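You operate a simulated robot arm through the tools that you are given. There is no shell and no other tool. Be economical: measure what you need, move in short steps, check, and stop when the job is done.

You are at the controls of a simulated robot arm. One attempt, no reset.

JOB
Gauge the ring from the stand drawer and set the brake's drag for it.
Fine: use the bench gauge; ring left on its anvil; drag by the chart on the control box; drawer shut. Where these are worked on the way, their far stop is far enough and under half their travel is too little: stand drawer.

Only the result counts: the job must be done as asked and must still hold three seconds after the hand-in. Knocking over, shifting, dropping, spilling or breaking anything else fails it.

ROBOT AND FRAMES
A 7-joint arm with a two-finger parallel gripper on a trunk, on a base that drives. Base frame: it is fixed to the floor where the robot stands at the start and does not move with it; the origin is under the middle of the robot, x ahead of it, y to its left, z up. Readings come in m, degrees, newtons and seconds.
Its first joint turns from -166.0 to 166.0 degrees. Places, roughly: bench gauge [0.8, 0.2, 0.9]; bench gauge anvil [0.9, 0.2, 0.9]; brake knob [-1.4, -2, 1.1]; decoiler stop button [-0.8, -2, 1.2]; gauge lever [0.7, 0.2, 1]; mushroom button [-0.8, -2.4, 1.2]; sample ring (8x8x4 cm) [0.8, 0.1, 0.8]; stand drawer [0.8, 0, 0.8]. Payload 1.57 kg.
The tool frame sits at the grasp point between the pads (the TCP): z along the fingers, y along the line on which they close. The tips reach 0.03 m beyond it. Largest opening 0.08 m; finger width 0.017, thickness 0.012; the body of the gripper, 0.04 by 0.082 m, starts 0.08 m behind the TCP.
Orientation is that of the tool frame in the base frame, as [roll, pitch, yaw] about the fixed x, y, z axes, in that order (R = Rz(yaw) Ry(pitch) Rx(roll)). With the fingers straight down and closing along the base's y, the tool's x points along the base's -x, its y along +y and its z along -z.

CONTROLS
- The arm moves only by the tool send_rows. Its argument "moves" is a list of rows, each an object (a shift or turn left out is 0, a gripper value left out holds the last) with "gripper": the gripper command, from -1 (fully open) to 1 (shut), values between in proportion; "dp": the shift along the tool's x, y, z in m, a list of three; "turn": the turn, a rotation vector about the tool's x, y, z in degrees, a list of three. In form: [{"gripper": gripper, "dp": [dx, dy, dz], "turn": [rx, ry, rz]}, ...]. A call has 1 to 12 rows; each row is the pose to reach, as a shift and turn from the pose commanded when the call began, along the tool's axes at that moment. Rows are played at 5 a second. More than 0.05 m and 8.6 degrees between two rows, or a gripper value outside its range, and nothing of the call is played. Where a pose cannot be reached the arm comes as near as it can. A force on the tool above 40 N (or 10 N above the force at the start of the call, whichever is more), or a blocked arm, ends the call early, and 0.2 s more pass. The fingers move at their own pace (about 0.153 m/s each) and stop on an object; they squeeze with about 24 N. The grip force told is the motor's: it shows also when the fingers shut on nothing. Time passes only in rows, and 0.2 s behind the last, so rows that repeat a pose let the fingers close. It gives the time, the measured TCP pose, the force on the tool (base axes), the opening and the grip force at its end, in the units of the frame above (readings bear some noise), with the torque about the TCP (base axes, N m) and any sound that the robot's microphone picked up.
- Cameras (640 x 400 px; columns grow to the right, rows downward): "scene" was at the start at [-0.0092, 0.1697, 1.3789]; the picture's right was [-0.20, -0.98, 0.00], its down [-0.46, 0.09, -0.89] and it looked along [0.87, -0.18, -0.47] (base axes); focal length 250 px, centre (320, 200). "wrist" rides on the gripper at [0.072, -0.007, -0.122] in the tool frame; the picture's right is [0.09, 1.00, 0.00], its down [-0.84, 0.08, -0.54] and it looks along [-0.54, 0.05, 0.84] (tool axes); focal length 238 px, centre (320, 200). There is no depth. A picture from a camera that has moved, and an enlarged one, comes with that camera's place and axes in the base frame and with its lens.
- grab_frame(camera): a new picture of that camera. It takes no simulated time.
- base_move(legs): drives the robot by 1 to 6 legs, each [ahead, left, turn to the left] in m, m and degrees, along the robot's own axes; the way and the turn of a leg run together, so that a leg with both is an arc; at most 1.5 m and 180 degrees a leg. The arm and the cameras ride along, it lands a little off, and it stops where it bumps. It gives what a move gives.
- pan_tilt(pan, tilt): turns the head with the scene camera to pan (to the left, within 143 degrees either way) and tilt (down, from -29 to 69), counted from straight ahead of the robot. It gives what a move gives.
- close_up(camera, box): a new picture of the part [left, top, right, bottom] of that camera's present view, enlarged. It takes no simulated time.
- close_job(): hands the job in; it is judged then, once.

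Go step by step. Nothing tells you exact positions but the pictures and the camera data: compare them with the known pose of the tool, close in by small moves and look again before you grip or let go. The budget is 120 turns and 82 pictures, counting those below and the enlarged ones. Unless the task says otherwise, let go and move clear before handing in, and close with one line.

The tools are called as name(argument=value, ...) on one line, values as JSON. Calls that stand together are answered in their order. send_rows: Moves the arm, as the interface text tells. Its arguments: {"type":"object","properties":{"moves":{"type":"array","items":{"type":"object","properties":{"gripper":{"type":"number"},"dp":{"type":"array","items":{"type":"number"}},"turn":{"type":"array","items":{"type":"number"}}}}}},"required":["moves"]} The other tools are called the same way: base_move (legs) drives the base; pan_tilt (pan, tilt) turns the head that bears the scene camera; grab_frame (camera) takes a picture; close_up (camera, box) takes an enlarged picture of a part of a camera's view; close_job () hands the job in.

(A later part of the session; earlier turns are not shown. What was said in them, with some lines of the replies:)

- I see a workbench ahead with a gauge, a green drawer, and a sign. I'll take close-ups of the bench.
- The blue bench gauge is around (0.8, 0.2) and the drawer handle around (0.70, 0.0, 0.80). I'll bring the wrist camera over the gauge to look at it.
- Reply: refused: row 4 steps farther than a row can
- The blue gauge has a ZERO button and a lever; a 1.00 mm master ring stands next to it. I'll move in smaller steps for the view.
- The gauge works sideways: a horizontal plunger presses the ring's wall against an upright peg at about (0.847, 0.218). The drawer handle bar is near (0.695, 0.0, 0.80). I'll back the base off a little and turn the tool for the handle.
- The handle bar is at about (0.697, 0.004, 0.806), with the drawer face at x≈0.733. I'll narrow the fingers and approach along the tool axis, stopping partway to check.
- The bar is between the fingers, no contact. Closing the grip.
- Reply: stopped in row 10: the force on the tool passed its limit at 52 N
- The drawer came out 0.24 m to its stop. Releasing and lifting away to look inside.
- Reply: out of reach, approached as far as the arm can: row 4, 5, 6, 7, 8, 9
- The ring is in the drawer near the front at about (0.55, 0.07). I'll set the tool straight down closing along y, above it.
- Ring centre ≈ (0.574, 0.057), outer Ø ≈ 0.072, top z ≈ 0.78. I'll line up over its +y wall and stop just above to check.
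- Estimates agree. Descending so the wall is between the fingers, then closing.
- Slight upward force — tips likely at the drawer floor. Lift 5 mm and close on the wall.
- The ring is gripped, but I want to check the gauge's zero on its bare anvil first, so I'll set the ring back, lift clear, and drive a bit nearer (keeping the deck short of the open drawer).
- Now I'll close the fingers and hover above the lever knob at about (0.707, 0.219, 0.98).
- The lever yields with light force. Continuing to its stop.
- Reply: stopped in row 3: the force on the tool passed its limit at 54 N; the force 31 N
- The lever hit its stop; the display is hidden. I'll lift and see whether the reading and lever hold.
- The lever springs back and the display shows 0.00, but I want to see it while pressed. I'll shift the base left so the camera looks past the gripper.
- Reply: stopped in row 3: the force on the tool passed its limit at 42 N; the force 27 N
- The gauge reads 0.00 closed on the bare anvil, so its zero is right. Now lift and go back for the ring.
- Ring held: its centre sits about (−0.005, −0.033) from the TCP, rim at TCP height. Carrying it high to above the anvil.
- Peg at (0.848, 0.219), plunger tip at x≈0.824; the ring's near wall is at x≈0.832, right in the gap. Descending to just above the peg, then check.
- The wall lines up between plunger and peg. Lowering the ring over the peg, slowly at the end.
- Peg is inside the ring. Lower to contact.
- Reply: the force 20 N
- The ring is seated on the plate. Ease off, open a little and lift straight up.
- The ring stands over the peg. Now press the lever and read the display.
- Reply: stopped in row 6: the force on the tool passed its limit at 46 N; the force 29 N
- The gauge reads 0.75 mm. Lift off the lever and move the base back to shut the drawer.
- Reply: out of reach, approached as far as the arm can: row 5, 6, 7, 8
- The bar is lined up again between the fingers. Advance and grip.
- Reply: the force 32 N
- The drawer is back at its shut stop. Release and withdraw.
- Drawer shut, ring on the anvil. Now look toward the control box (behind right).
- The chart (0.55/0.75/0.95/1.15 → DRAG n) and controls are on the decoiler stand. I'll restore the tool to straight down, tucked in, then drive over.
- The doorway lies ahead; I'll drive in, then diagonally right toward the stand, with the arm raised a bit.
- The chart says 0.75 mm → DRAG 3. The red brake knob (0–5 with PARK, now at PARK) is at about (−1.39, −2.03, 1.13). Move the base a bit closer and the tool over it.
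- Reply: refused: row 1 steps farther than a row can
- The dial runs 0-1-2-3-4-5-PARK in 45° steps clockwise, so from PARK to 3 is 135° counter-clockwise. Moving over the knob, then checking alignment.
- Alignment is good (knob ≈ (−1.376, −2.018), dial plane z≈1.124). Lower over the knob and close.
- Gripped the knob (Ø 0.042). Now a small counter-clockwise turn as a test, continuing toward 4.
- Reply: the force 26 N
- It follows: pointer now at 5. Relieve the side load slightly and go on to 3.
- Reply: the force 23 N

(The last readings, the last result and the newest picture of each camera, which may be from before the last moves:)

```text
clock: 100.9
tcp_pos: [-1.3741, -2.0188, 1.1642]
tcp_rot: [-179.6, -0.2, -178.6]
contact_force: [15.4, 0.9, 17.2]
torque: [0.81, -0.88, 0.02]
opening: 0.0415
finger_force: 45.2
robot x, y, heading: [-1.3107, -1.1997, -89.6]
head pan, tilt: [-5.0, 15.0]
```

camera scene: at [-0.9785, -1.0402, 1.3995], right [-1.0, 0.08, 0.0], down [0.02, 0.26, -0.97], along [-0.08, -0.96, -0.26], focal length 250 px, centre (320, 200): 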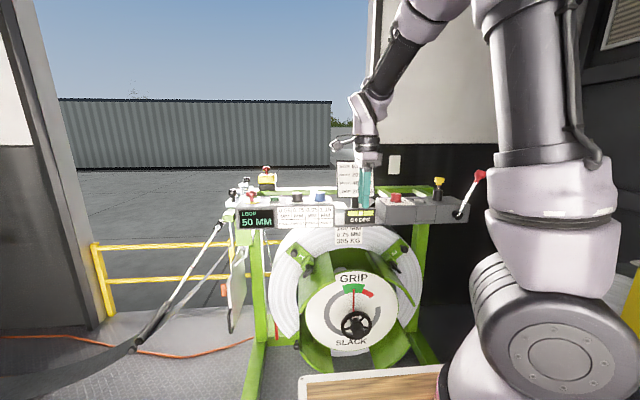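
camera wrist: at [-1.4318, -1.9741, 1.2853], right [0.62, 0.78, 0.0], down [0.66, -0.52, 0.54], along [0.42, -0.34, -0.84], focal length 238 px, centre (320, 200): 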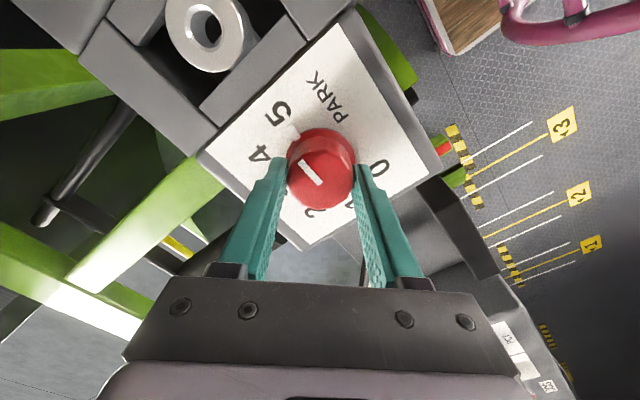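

send_rows(moves=[{"dp": [-0.0015, 0, -0.001]}, {"dp": [-0.0015, 0, -0.001], "turn": [0, 0, -7.5]}, {"dp": [-0.0015, 0, -0.001], "turn": [0, 0, -15]}, {"dp": [-0.0015, 0, -0.001], "turn": [0, 0, -22.5]}, {"dp": [-0.0015, 0, -0.001], "turn": [0, 0, -30]}, {"dp": [-0.0015, 0, -0.001], "turn": [0, 0, -37.5]}, {"dp": [-0.0015, 0, -0.001], "turn": [0, 0, -45]}, {"dp": [-0.0015, 0, -0.001], "turn": [0, 0, -45]}])

close_up(camera="wrist", box=[200, 60, 440, 240])

```text
clock: 102.7
tcp_pos: [-1.3753, -2.0168, 1.1654]
tcp_rot: [179.8, -0.1, -133.8]
contact_force: [-10.8, 21.4, -13.2]
torque: [-0.78, 0.52, -0.03]
opening: 0.0416
finger_force: 45.6
robot x, y, heading: [-1.3152, -1.2035, -89.3]
head pan, tilt: [-5.0, 15.0]
```

```text
2.22 times, centred on (320, 150) of wrist
camera zoom: at [-1.42, -2.0737, 1.2854], right [-0.78, 0.62, 0.0], down [0.52, 0.66, 0.54], along [0.34, 0.42, -0.84], focal length 530 px, centre (320, 311)
```

zoom: 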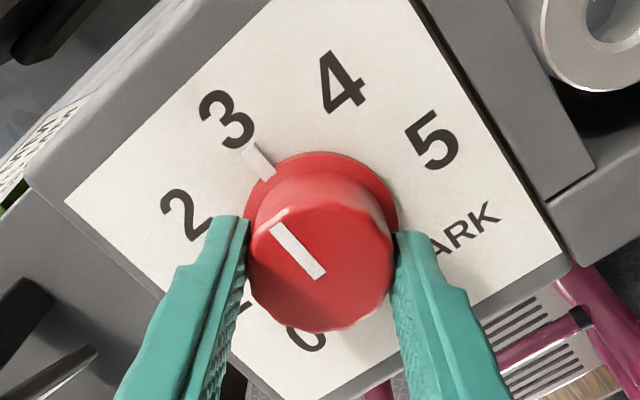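

The pointer is at 3. Release and lift straight up.

send_rows(moves=[{"gripper": -1}, {"gripper": -1}, {"gripper": -1}, {"dp": [0, 0, -0.02]}, {"dp": [0, 0, -0.05]}, {"dp": [0, 0, -0.09]}, {"dp": [0, 0, -0.13]}])

close_up(camera="wrist", box=[200, 60, 440, 240])

```text
clock: 104.3
tcp_pos: [-1.3758, -2.0166, 1.291]
tcp_rot: [180.0, -0.1, -133.8]
contact_force: [0.1, 0.0, -0.8]
torque: [0.04, 0.03, -0.02]
opening: 0.08
finger_force: 0.1
robot x, y, heading: [-1.3124, -1.2001, -89.3]
head pan, tilt: [-5.0, 15.0]
```

```text
2.22 times, centred on (320, 150) of wrist
camera zoom: at [-1.4214, -2.0719, 1.4121], right [-0.78, 0.62, 0.0], down [0.52, 0.66, 0.54], along [0.34, 0.42, -0.84], focal length 530 px, centre (320, 311)
```

zoom: 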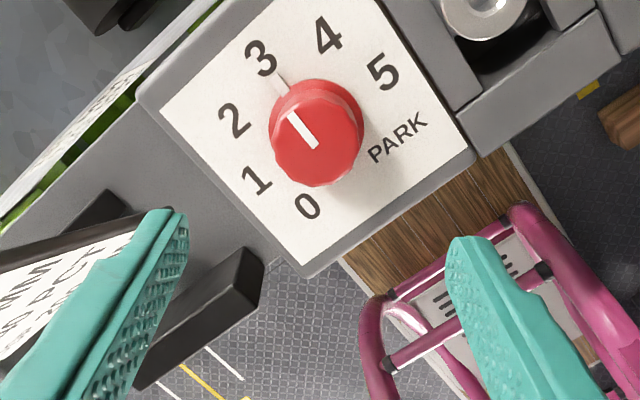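

The pointer is squarely on 3. One last look back at the bench to confirm ring and drawer.

pan_tilt(pan=121, tilt=12)

close_up(camera="scene", box=[260, 140, 400, 240])

```text
clock: 106.4
tcp_pos: [-1.3757, -2.0154, 1.2894]
tcp_rot: [-179.9, -0.1, -133.8]
contact_force: [-0.5, 0.4, 0.1]
torque: [0.0, -0.05, 0.02]
opening: 0.0799
finger_force: 0.0
robot x, y, heading: [-1.3093, -1.1992, -89.0]
head pan, tilt: [121.0, 12.0]
```

```text
4.00 times, centred on (330, 190) of scene
camera zoom: at [-1.0426, -1.0497, 1.4044], right [0.53, -0.85, 0.0], down [-0.18, -0.11, -0.98], along [0.83, 0.51, -0.21], focal length 998 px, centre (280, 240)
```

zoom: 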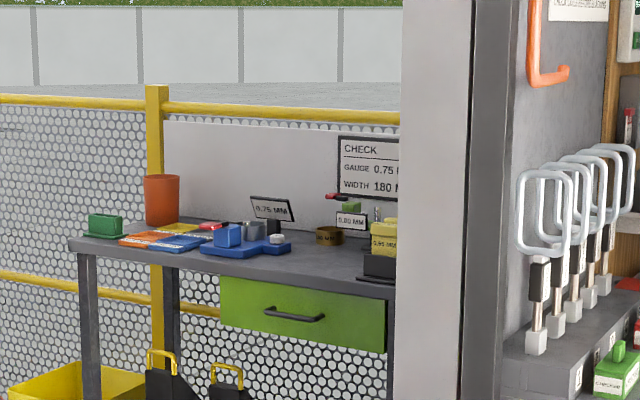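

The ring is on the anvil, the display holds 0.75 mm, the drawer is shut and the brake is at drag 3. Handing in.

close_job()

```text
The job is handed in.
```

The ring gauged 0.75 mm on the bench gauge, so I set the brake to DRAG 3 by the chart; the ring is on the anvil and the drawer is shut.
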